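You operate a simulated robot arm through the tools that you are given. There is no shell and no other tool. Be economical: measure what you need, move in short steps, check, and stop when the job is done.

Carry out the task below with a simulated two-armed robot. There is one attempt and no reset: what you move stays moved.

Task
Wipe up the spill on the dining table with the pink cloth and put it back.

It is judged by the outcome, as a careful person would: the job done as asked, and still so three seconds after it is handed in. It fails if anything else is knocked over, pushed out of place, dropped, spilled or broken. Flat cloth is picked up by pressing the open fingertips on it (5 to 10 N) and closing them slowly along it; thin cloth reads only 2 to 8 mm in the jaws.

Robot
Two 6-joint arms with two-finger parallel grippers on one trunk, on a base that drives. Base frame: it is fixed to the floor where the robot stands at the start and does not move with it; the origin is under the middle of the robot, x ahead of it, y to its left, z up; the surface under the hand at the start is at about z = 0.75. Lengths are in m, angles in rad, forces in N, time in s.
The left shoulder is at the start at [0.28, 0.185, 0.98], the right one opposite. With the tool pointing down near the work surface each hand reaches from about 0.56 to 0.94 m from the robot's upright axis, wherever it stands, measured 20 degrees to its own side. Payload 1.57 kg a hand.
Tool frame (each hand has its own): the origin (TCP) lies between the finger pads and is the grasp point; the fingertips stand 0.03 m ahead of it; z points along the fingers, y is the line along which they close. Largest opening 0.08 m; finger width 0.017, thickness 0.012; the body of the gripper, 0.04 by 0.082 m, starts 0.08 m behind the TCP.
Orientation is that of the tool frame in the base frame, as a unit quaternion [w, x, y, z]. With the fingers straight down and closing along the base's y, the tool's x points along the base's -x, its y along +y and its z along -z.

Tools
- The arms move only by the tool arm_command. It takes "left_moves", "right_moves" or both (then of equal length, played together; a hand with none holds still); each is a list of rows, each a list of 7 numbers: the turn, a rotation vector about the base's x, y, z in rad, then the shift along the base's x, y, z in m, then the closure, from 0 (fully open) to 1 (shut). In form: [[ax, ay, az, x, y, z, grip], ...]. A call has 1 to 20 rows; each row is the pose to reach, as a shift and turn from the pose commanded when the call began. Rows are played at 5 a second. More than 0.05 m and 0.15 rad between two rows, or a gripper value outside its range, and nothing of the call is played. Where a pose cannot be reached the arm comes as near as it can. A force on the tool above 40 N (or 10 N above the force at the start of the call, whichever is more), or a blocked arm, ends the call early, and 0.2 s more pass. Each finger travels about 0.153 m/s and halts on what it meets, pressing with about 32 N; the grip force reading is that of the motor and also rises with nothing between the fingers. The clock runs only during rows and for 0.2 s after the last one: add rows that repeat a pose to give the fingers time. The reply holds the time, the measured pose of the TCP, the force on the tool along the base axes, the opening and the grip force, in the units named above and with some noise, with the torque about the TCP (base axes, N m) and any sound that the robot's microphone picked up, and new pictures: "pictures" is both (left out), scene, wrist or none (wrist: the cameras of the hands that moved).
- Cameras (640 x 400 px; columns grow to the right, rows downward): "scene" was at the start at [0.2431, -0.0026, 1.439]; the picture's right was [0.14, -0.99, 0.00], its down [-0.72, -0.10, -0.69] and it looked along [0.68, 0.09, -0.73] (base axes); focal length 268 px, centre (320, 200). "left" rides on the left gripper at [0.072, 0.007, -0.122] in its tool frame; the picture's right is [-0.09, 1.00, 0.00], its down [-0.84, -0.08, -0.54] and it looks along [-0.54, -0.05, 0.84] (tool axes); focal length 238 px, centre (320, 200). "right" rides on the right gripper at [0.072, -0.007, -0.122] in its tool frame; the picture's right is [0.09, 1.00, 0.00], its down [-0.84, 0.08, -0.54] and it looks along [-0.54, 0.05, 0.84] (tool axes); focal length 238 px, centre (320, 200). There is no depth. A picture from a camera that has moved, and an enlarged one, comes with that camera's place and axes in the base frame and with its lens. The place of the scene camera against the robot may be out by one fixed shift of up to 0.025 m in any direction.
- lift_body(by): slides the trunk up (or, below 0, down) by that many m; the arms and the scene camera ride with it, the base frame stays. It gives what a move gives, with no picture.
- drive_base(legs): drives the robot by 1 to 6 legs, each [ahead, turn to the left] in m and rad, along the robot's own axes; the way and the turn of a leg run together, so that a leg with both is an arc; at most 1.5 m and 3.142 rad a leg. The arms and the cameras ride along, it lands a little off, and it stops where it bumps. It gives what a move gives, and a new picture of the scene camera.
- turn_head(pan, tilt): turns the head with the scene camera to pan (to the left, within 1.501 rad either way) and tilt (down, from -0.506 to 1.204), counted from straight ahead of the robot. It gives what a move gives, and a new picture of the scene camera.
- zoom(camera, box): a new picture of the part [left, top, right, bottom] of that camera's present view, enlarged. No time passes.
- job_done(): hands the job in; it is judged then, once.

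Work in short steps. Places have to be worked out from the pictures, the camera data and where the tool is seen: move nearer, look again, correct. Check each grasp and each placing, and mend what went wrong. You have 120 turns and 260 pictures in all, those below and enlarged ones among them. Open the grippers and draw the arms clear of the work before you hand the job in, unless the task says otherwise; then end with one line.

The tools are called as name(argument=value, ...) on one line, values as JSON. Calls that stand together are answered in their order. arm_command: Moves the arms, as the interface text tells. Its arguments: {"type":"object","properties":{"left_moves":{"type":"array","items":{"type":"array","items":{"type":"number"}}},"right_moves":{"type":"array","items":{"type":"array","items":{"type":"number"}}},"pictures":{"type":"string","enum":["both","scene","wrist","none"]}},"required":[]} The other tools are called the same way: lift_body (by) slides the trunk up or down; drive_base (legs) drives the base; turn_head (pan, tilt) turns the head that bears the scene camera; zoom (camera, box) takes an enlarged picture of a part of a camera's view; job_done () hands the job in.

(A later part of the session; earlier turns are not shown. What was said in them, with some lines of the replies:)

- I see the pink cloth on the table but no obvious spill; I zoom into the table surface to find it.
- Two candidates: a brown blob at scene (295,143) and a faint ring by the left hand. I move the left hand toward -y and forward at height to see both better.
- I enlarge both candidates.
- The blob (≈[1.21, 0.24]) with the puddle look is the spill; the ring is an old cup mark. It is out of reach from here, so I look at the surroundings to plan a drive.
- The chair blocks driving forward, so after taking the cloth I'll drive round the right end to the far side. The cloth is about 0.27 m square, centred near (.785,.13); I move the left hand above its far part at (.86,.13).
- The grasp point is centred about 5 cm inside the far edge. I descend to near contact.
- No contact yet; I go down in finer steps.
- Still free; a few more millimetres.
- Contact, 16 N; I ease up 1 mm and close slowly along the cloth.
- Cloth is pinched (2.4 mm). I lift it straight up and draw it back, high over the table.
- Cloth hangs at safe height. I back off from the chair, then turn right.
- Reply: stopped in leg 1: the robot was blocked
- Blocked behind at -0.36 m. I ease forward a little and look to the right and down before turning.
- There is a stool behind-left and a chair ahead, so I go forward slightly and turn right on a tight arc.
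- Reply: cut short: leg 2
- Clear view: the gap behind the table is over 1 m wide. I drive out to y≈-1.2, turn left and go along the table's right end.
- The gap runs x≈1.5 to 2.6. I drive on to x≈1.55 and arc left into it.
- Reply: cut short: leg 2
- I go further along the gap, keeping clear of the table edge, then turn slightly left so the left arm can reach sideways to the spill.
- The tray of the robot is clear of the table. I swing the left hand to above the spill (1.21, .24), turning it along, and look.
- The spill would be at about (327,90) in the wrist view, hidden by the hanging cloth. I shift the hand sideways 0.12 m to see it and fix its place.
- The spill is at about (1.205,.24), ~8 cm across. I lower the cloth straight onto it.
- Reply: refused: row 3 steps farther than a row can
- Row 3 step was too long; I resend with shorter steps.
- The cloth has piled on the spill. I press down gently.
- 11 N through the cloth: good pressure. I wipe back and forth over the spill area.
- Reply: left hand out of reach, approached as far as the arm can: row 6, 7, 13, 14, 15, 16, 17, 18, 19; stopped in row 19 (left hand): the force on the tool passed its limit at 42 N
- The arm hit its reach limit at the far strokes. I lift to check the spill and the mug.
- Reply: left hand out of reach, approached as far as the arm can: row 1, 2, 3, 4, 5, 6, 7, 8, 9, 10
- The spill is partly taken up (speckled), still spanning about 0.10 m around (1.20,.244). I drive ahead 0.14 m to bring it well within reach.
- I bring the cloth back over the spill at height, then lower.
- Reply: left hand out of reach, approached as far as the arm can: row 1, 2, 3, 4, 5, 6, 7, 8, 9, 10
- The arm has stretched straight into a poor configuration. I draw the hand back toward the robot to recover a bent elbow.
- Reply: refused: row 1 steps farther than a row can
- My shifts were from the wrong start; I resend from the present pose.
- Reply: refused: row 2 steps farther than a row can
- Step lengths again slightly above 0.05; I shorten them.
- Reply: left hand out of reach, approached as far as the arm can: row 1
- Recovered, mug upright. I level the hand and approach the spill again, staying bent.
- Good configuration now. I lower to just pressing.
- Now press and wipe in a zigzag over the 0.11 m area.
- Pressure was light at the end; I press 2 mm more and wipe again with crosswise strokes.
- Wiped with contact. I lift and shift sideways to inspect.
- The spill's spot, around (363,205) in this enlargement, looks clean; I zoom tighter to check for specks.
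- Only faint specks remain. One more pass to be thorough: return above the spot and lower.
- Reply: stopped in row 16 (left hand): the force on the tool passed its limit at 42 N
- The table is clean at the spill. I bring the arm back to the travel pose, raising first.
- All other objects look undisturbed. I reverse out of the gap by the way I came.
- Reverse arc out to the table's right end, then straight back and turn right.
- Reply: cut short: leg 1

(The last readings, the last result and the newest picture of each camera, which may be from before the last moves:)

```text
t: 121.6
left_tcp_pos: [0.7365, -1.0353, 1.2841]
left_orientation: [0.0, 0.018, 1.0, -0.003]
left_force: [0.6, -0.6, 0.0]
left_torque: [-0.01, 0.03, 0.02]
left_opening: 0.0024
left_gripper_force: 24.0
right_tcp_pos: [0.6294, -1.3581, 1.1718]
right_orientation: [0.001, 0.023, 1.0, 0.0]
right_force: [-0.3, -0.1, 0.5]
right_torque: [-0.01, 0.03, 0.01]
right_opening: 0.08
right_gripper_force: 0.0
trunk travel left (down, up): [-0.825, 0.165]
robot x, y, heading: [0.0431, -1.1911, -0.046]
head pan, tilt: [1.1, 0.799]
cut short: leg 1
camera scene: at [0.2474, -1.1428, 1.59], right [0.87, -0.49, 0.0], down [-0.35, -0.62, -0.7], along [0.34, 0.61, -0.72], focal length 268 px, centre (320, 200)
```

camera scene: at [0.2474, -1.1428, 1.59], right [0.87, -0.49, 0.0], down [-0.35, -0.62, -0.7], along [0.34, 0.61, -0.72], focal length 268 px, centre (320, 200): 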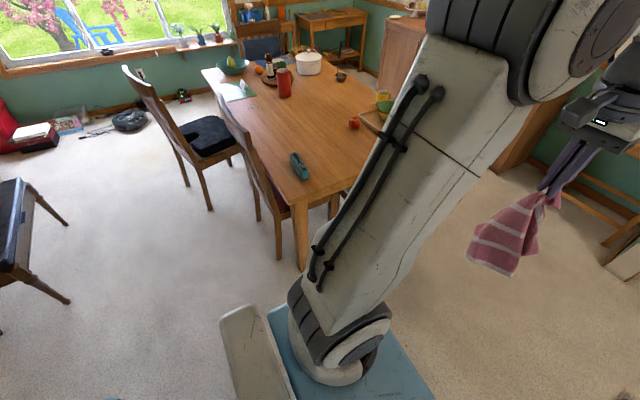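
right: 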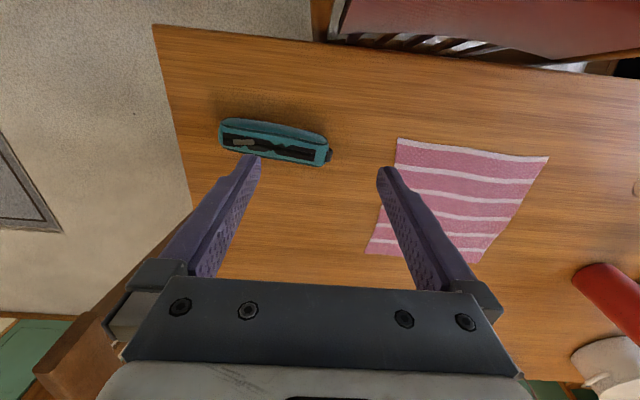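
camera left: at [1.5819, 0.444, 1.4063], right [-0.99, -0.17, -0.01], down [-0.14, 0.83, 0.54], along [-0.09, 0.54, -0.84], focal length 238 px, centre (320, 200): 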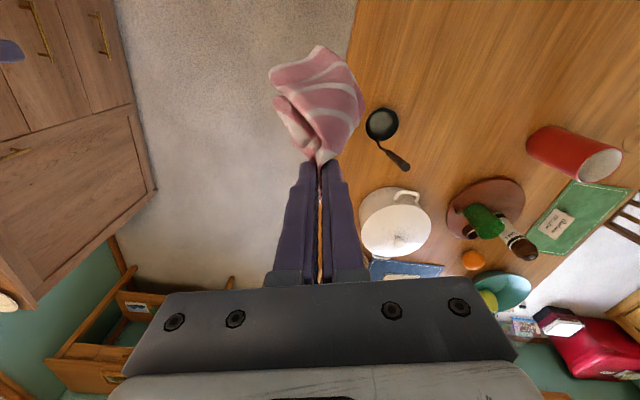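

I back a touch more, turn right, reverse up to the old spot and arc back to face the table.

drive_base(legs=[[-0.05, 0], [0, -1.535], [-0.99, 0]])

```text
t: 131.2
left_tcp_pos: [0.1996, -0.8821, 1.2845]
left_orientation: [-0.001, 0.732, 0.682, -0.002]
left_force: [0.0, 0.7, 0.3]
left_torque: [0.03, -0.01, 0.0]
left_opening: 0.0022
left_gripper_force: 24.0
right_tcp_pos: [-0.1181, -0.7643, 1.1715]
right_orientation: [-0.001, 0.734, 0.679, 0.001]
right_force: [-0.3, 0.3, 0.1]
right_torque: [0.0, -0.06, -0.02]
right_opening: 0.0799
right_gripper_force: 0.0
trunk travel left (down, up): [-0.825, 0.165]
robot x, y, heading: [0.0668, -0.1827, -1.652]
head pan, tilt: [1.1, 0.799]
camera scene: at [0.1262, -0.3998, 1.59], right [-0.52, -0.85, 0.0], down [-0.61, 0.38, -0.7], along [0.59, -0.36, -0.72], focal length 268 px, centre (320, 200)
```

scene: 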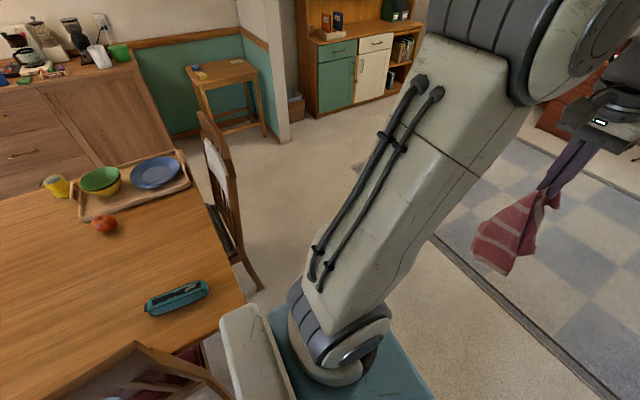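

Same spot as before. Now the reverse arc back to facing the table.

drive_base(legs=[[-0.33, 1.65]])

turn_head(pan=0.1, tilt=0.85)

```text
t: 135.7
left_tcp_pos: [0.5366, 0.2485, 1.2842]
left_orientation: [0.002, -0.028, 1.0, -0.002]
left_force: [0.3, -0.7, -0.3]
left_torque: [-0.02, -0.01, 0.02]
left_opening: 0.0022
left_gripper_force: 23.6
right_tcp_pos: [0.4618, -0.0829, 1.1707]
right_orientation: [-0.001, -0.024, 1.0, 0.001]
right_force: [-0.1, -0.6, 0.3]
right_torque: [0.04, -0.02, 0.0]
right_opening: 0.0801
right_gripper_force: 0.1
trunk travel left (down, up): [-0.825, 0.165]
robot x, y, heading: [-0.1383, 0.0294, 0.048]
head pan, tilt: [1.1, 0.799]
cut short: leg 1
camera scene: at [0.0588, 0.0953, 1.59], right [0.91, -0.41, 0.0], down [-0.3, -0.65, -0.7], along [0.29, 0.64, -0.72], focal length 268 px, centre (320, 200)
```

scene: 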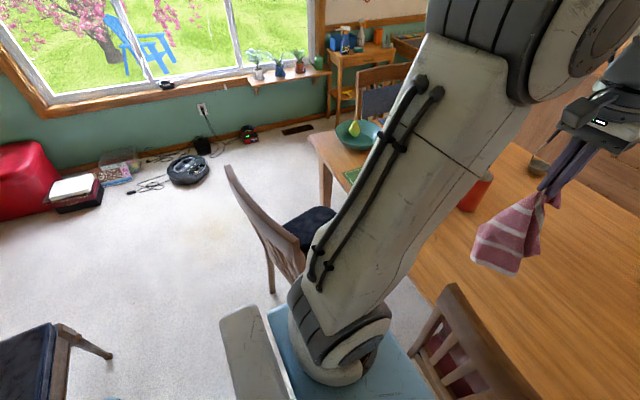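

```text
t: 136.9
left_tcp_pos: [0.537, 0.2472, 1.2844]
left_orientation: [0.001, -0.028, 1.0, -0.002]
left_force: [0.6, -0.2, 0.1]
left_torque: [0.03, 0.0, -0.01]
left_opening: 0.0023
left_gripper_force: 24.1
right_tcp_pos: [0.46, -0.0815, 1.1705]
right_orientation: [-0.002, -0.025, 1.0, 0.0]
right_force: [-0.2, 0.1, -0.2]
right_torque: [-0.02, -0.02, 0.03]
right_opening: 0.08
right_gripper_force: 0.0
trunk travel left (down, up): [-0.825, 0.165]
robot x, y, heading: [-0.1373, 0.0284, 0.047]
head pan, tilt: [0.099, 0.85]
camera scene: at [0.1029, 0.0333, 1.586], right [0.15, -0.99, 0.0], down [-0.74, -0.11, -0.66], along [0.65, 0.1, -0.75], focal length 268 px, centre (320, 200)
```

scene: 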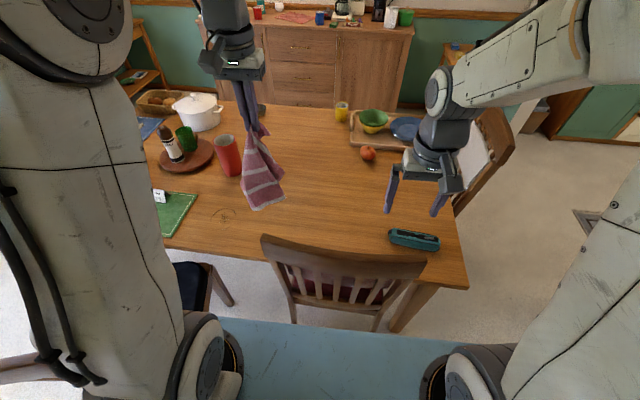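

Back in front of the chair, cloth still held. I square up, move ahead a little, and lower the trunk to its original height.

drive_base(legs=[[0, -0.045], [0.13, 0]])

lift_body(by=-0.12)

```text
t: 138.6
left_tcp_pos: [0.6756, 0.2172, 1.2848]
left_orientation: [0.001, -0.006, 1.0, -0.003]
left_force: [-0.7, -0.1, 0.2]
left_torque: [-0.02, -0.01, -0.06]
left_opening: 0.0023
left_gripper_force: 23.9
right_tcp_pos: [0.5853, -0.1107, 1.1702]
right_orientation: [-0.001, -0.002, 1.0, 0.0]
right_force: [-0.4, 0.9, -0.1]
right_torque: [0.01, -0.03, -0.03]
right_opening: 0.0799
right_gripper_force: 0.0
trunk travel left (down, up): [-0.825, 0.165]
robot x, y, heading: [-0.0044, 0.03, 0.0]
head pan, tilt: [0.099, 0.85]
camera scene: at [0.2326, 0.0224, 1.586], right [0.1, -0.99, 0.0], down [-0.75, -0.08, -0.66], along [0.66, 0.07, -0.75], focal length 268 px, centre (320, 200)
```

scene: 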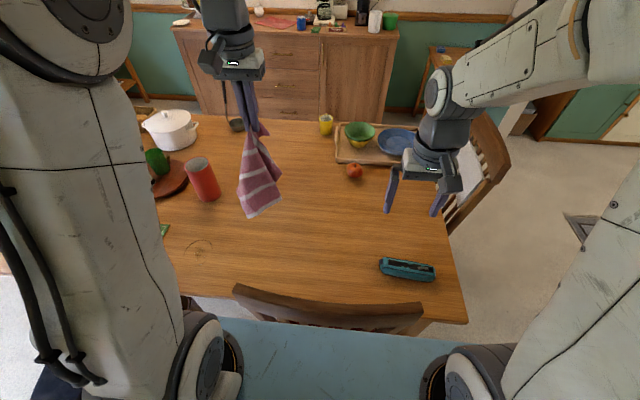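

```text
t: 140.1
left_tcp_pos: [0.6762, 0.216, 1.1641]
left_orientation: [0.001, -0.006, 1.0, -0.001]
left_force: [-0.1, 0.2, -0.3]
left_torque: [0.01, -0.01, -0.04]
left_opening: 0.0024
left_gripper_force: 24.2
right_tcp_pos: [0.585, -0.1103, 1.0509]
right_orientation: [-0.002, -0.002, 1.0, 0.0]
right_force: [0.0, 0.2, -0.1]
right_torque: [0.01, 0.01, 0.02]
right_opening: 0.08
right_gripper_force: 0.0
trunk travel left (down, up): [-0.705, 0.285]
robot x, y, heading: [-0.0068, 0.0278, 0.0]
head pan, tilt: [0.099, 0.85]
```

I move the hand to start the lay-down: above x≈.65, y≈.134, then diagonally forward and down so the cloth lies out behind the grasp.

arm_command(left_moves=[[0, 0, 0, -0.02, -0.04, -0.02, 1], [0, 0, 0, -0.03, -0.08, -0.04, 1], [0, 0, 0, -0.035, -0.083, -0.08, 1], [0, 0, 0, -0.035, -0.083, -0.12, 1], [0, 0, 0, -0.035, -0.083, -0.15, 1], [0, 0, 0, -0.035, -0.083, -0.15, 1]])

```text
t: 141.5
left_tcp_pos: [0.6393, 0.1348, 1.0124]
left_orientation: [0.001, -0.006, 1.0, -0.003]
left_force: [0.8, -0.3, -0.1]
left_torque: [0.02, 0.01, 0.01]
left_opening: 0.0023
left_gripper_force: 23.9
right_tcp_pos: [0.5849, -0.1091, 1.0514]
right_orientation: [0.0, -0.001, 1.0, 0.0]
right_force: [0.0, 0.6, 0.4]
right_torque: [0.0, -0.03, 0.02]
right_opening: 0.0798
right_gripper_force: 0.0
trunk travel left (down, up): [-0.705, 0.285]
robot x, y, heading: [-0.0077, 0.0286, 0.0]
head pan, tilt: [0.099, 0.85]
camera scene: at [0.2331, 0.0224, 1.4659], right [0.1, -0.99, 0.0], down [-0.75, -0.08, -0.66], along [0.66, 0.07, -0.75], focal length 268 px, centre (320, 200)
camera left: at [0.5667, 0.1404, 1.1345], right [0.08, 1.0, -0.01], down [0.84, -0.06, 0.54], along [0.54, -0.05, -0.84], focal length 238 px, centre (320, 200)
```

scene: 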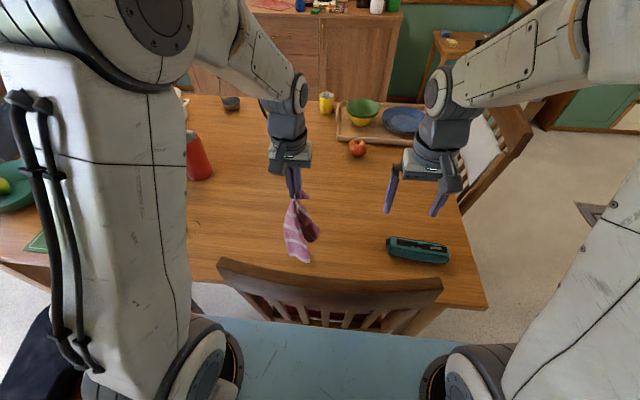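
left: 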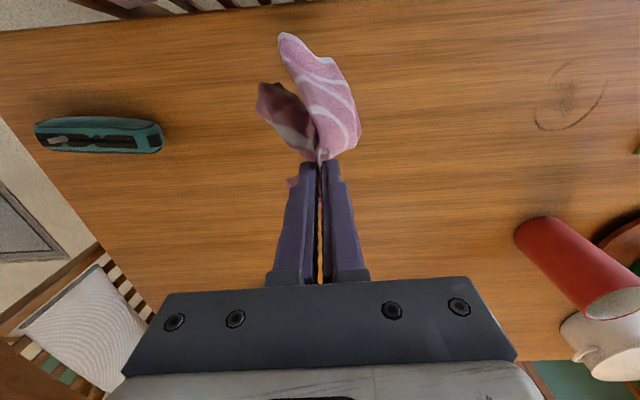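

The cloth hangs just above the table. I lay it down along the diagonal, slowly.

arm_command(left_moves=[[0, 0, 0, 0, 0, -0.02, 1], [0, 0, 0, 0.01, 0, -0.035, 1], [0, 0, 0, 0.025, 0, -0.05, 1], [0, 0, 0, 0.04, 0, -0.065, 1], [0, 0, 0, 0.055, 0, -0.08, 1], [0, 0, 0, 0.07, 0, -0.095, 1], [0, 0, 0, 0.085, 0, -0.11, 1], [0, 0, 0, 0.1, 0, -0.125, 1], [0, 0, 0, 0.115, 0, -0.14, 1], [0, 0, 0, 0.13, 0, -0.155, 1], [0, 0, 0, 0.145, 0, -0.17, 1], [0, 0, 0, 0.16, 0, -0.185, 1], [0, 0, 0, 0.175, 0, -0.2, 1], [0, 0, 0, 0.19, 0, -0.21, 1], [0, 0, 0, 0.205, 0, -0.216, 1], [0, 0, 0, 0.22, 0, -0.22, 1]])

```text
t: 144.9
left_tcp_pos: [0.8614, 0.1347, 0.7946]
left_orientation: [0.0, -0.005, 1.0, -0.003]
left_force: [-0.2, 0.4, 0.1]
left_torque: [0.02, 0.03, -0.04]
left_opening: 0.0022
left_gripper_force: 23.8
right_tcp_pos: [0.5848, -0.1094, 1.0512]
right_orientation: [0.0, -0.002, 1.0, 0.0]
right_force: [0.5, -0.8, -0.7]
right_torque: [0.0, -0.02, 0.02]
right_opening: 0.0799
right_gripper_force: 0.1
trunk travel left (down, up): [-0.705, 0.285]
robot x, y, heading: [-0.0073, 0.0264, 0.002]
head pan, tilt: [0.099, 0.85]
camera scene: at [0.2329, 0.0224, 1.466], right [0.1, -0.99, 0.0], down [-0.75, -0.08, -0.66], along [0.66, 0.07, -0.75], focal length 268 px, centre (320, 200)
camera left: at [0.788, 0.1396, 0.9156], right [0.08, 1.0, 0.0], down [0.84, -0.06, 0.54], along [0.54, -0.05, -0.84], focal length 238 px, centre (320, 200)
```

scene: 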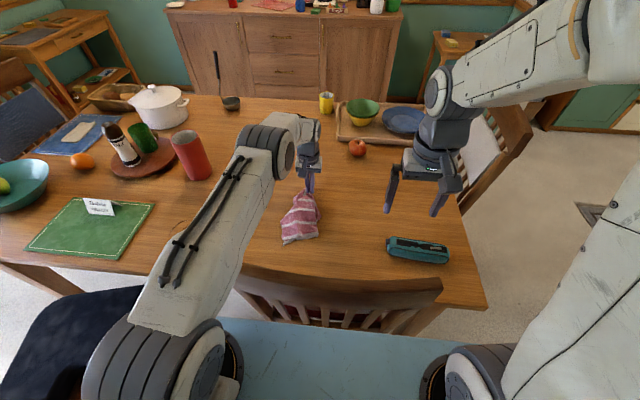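
left: 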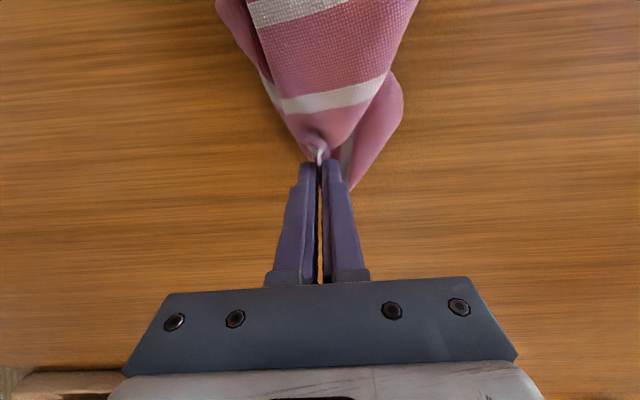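

The cloth lies in its old place, though gathered. I lower the last bit and open gently, then rise to look.

arm_command(left_moves=[[0, 0, 0, 0, 0, -0.005, 1], [0, 0, 0, 0, 0, -0.008, 0.9], [0, 0, 0, 0, 0, -0.008, 0.75], [0, 0, 0, 0, 0, -0.008, 0.5], [0, 0, 0, 0, 0, -0.008, 0.3], [0, 0, 0, 0, 0, 0.02, 0.3], [0, 0, 0, 0, 0, 0.06, 0.3], [0, 0, 0, -0.03, 0, 0.1, 0.3], [0, 0, 0, -0.07, 0, 0.12, 0.3], [0, 0, 0, -0.11, 0, 0.14, 0.3], [0, 0, 0, -0.15, 0, 0.16, 0.3], [0, 0, 0, -0.18, 0.0, 0.19, 0.3]])

zoom(camera="left", box=[200, 60, 440, 210])

```text
t: 147.5
left_tcp_pos: [0.6814, 0.1326, 0.9844]
left_orientation: [0.001, -0.005, 1.0, -0.002]
left_force: [-0.4, -0.7, -0.1]
left_torque: [-0.01, 0.03, 0.03]
left_opening: 0.0559
left_gripper_force: 0.0
right_tcp_pos: [0.5857, -0.1107, 1.0512]
right_orientation: [0.0, -0.001, 1.0, 0.001]
right_force: [-0.2, 0.3, 0.2]
right_torque: [-0.01, 0.01, -0.03]
right_opening: 0.0797
right_gripper_force: 0.1
trunk travel left (down, up): [-0.705, 0.285]
robot x, y, heading: [-0.0071, 0.0259, -0.002]
head pan, tilt: [0.099, 0.85]
camera scene: at [0.2333, 0.0224, 1.4659], right [0.1, -0.99, 0.0], down [-0.75, -0.08, -0.66], along [0.66, 0.07, -0.75], focal length 268 px, centre (320, 200)
camera left: at [0.6085, 0.1389, 1.1066], right [0.08, 1.0, -0.01], down [0.84, -0.06, 0.54], along [0.54, -0.05, -0.84], focal length 238 px, centre (320, 200)
```

scene: 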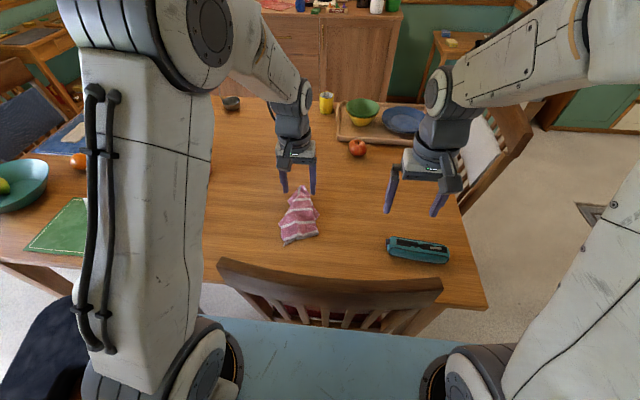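
left: 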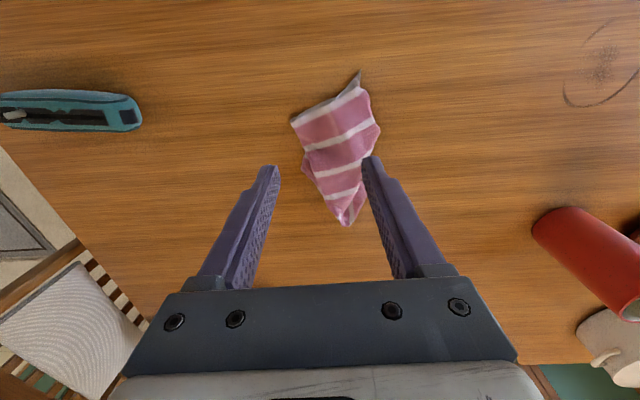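

```text
2.67 times, centred on (320, 135) of left
camera zoom: at [0.6085, 0.1389, 1.1066], right [0.08, 1.0, -0.01], down [0.84, -0.06, 0.54], along [0.54, -0.05, -0.84], focal length 636 px, centre (320, 373)
```

zoom: 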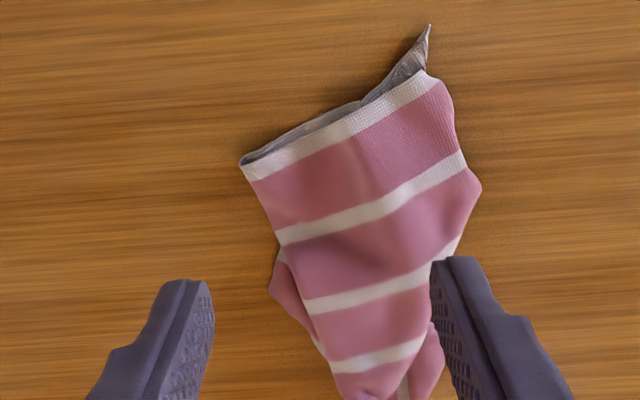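

It sits in the right place but folded. I look closer at the far end to see whether I can spread it out.

arm_command(left_moves=[[0, 0, 0, 0.04, 0, 0, 0.3], [0, 0, 0, 0.08, 0, 0, 0.3], [0, 0, 0, 0.12, 0, 0, 0.3]], pictures="none")

zoom(camera="left", box=[200, 0, 440, 150])

zoom(camera="scene", box=[230, 160, 370, 260])

```text
t: 148.3
left_tcp_pos: [0.8028, 0.1361, 0.9832]
left_orientation: [0.001, -0.006, 1.0, -0.003]
left_force: [-0.2, -0.2, -0.5]
left_torque: [-0.03, -0.01, 0.01]
left_opening: 0.0561
left_gripper_force: 0.1
right_tcp_pos: [0.5847, -0.1092, 1.0518]
right_orientation: [-0.001, -0.002, 1.0, 0.0]
right_force: [0.3, 0.1, 0.8]
right_torque: [-0.03, 0.05, 0.01]
right_opening: 0.08
right_gripper_force: 0.0
trunk travel left (down, up): [-0.705, 0.285]
robot x, y, heading: [-0.0101, 0.0251, -0.003]
head pan, tilt: [0.099, 0.85]
```

```text
2.67 times, centred on (320, 75) of left
camera zoom: at [0.7309, 0.1421, 1.105], right [0.08, 1.0, 0.0], down [0.84, -0.07, 0.54], along [0.54, -0.05, -0.84], focal length 636 px, centre (320, 533)
```

zoom: 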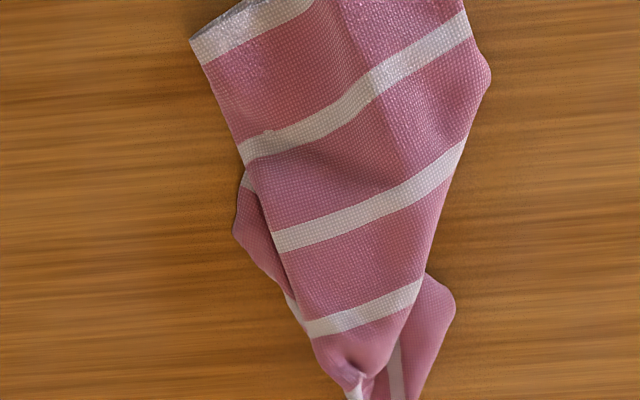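

```text
4.00 times, centred on (300, 210) of scene
camera zoom: at [0.2327, 0.0224, 1.466], right [0.1, -0.99, 0.0], down [-0.75, -0.08, -0.66], along [0.66, 0.07, -0.75], focal length 1070 px, centre (400, 160)
```

zoom: 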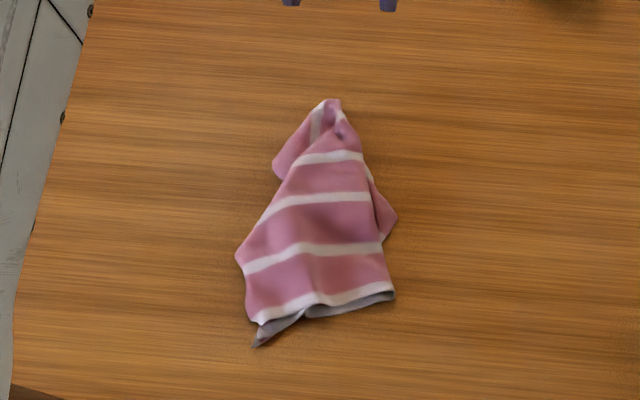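

The cloth is back on its original spot and lies low and loose on the table. I draw the left arm clear and take a final look.

arm_command(left_moves=[[0, 0, 0, -0.02, 0.01, 0.04, 0.2], [0, 0, 0, -0.06, 0.03, 0.05, 0.1], [0, 0, 0, -0.1, 0.05, 0.06, 0], [0, 0, 0, -0.14, 0.07, 0.06, 0], [0, 0, 0, -0.18, 0.09, 0.06, 0], [0, 0, 0, -0.22, 0.11, 0.06, 0], [0, 0, 0, -0.25, 0.14, 0.06, 0], [0, 0, 0, -0.27, 0.17, 0.06, 0], [0, 0, 0, -0.28, 0.2, 0.06, 0]], pictures="scene")

zoom(camera="scene", box=[200, 80, 440, 250])

```text
t: 150.3
left_tcp_pos: [0.5189, 0.3324, 1.045]
left_orientation: [0.001, -0.005, 1.0, -0.002]
left_force: [0.1, 0.2, 0.2]
left_torque: [0.01, 0.0, -0.02]
left_opening: 0.0799
left_gripper_force: 0.1
right_tcp_pos: [0.5856, -0.1104, 1.0512]
right_orientation: [-0.001, -0.002, 1.0, 0.0]
right_force: [-0.4, 0.0, 0.7]
right_torque: [0.03, -0.01, 0.0]
right_opening: 0.08
right_gripper_force: 0.0
trunk travel left (down, up): [-0.705, 0.285]
robot x, y, heading: [-0.0068, 0.0267, 0.001]
head pan, tilt: [0.099, 0.85]
camera scene: at [0.2329, 0.0223, 1.466], right [0.1, -0.99, 0.0], down [-0.75, -0.07, -0.66], along [0.66, 0.07, -0.75], focal length 268 px, centre (320, 200)
```

scene: 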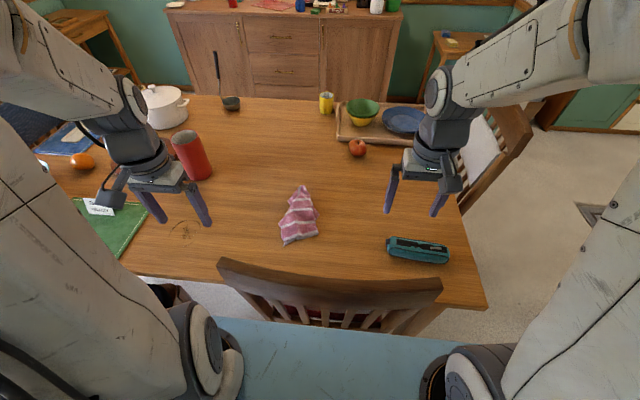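

```text
2.35 times, centred on (320, 165) of scene
camera zoom: at [0.2329, 0.0223, 1.466], right [0.1, -0.99, 0.0], down [-0.75, -0.07, -0.66], along [0.66, 0.07, -0.75], focal length 629 px, centre (320, 282)
```

zoom: 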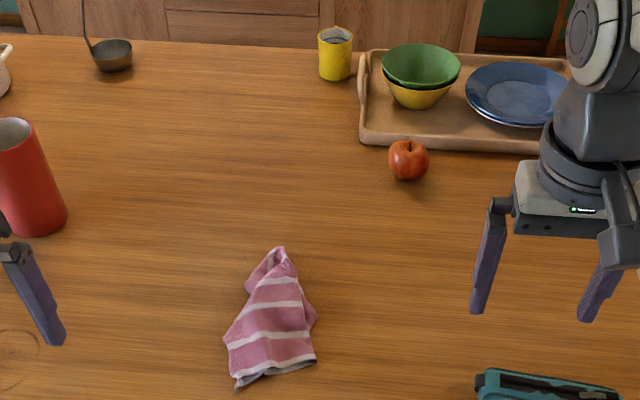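

The spill is gone, the cloth is back in its place, everything else stands as it did, and both grippers are open and clear; I hand the job in.

job_done()

```text
The job is handed in.
```

I wiped up the spill with the pink cloth and put the cloth back in its original spot; it is lying loosely folded there, not spread flat as before. I left the faint ring mark near the green mat, which I took to be an old cup stain.
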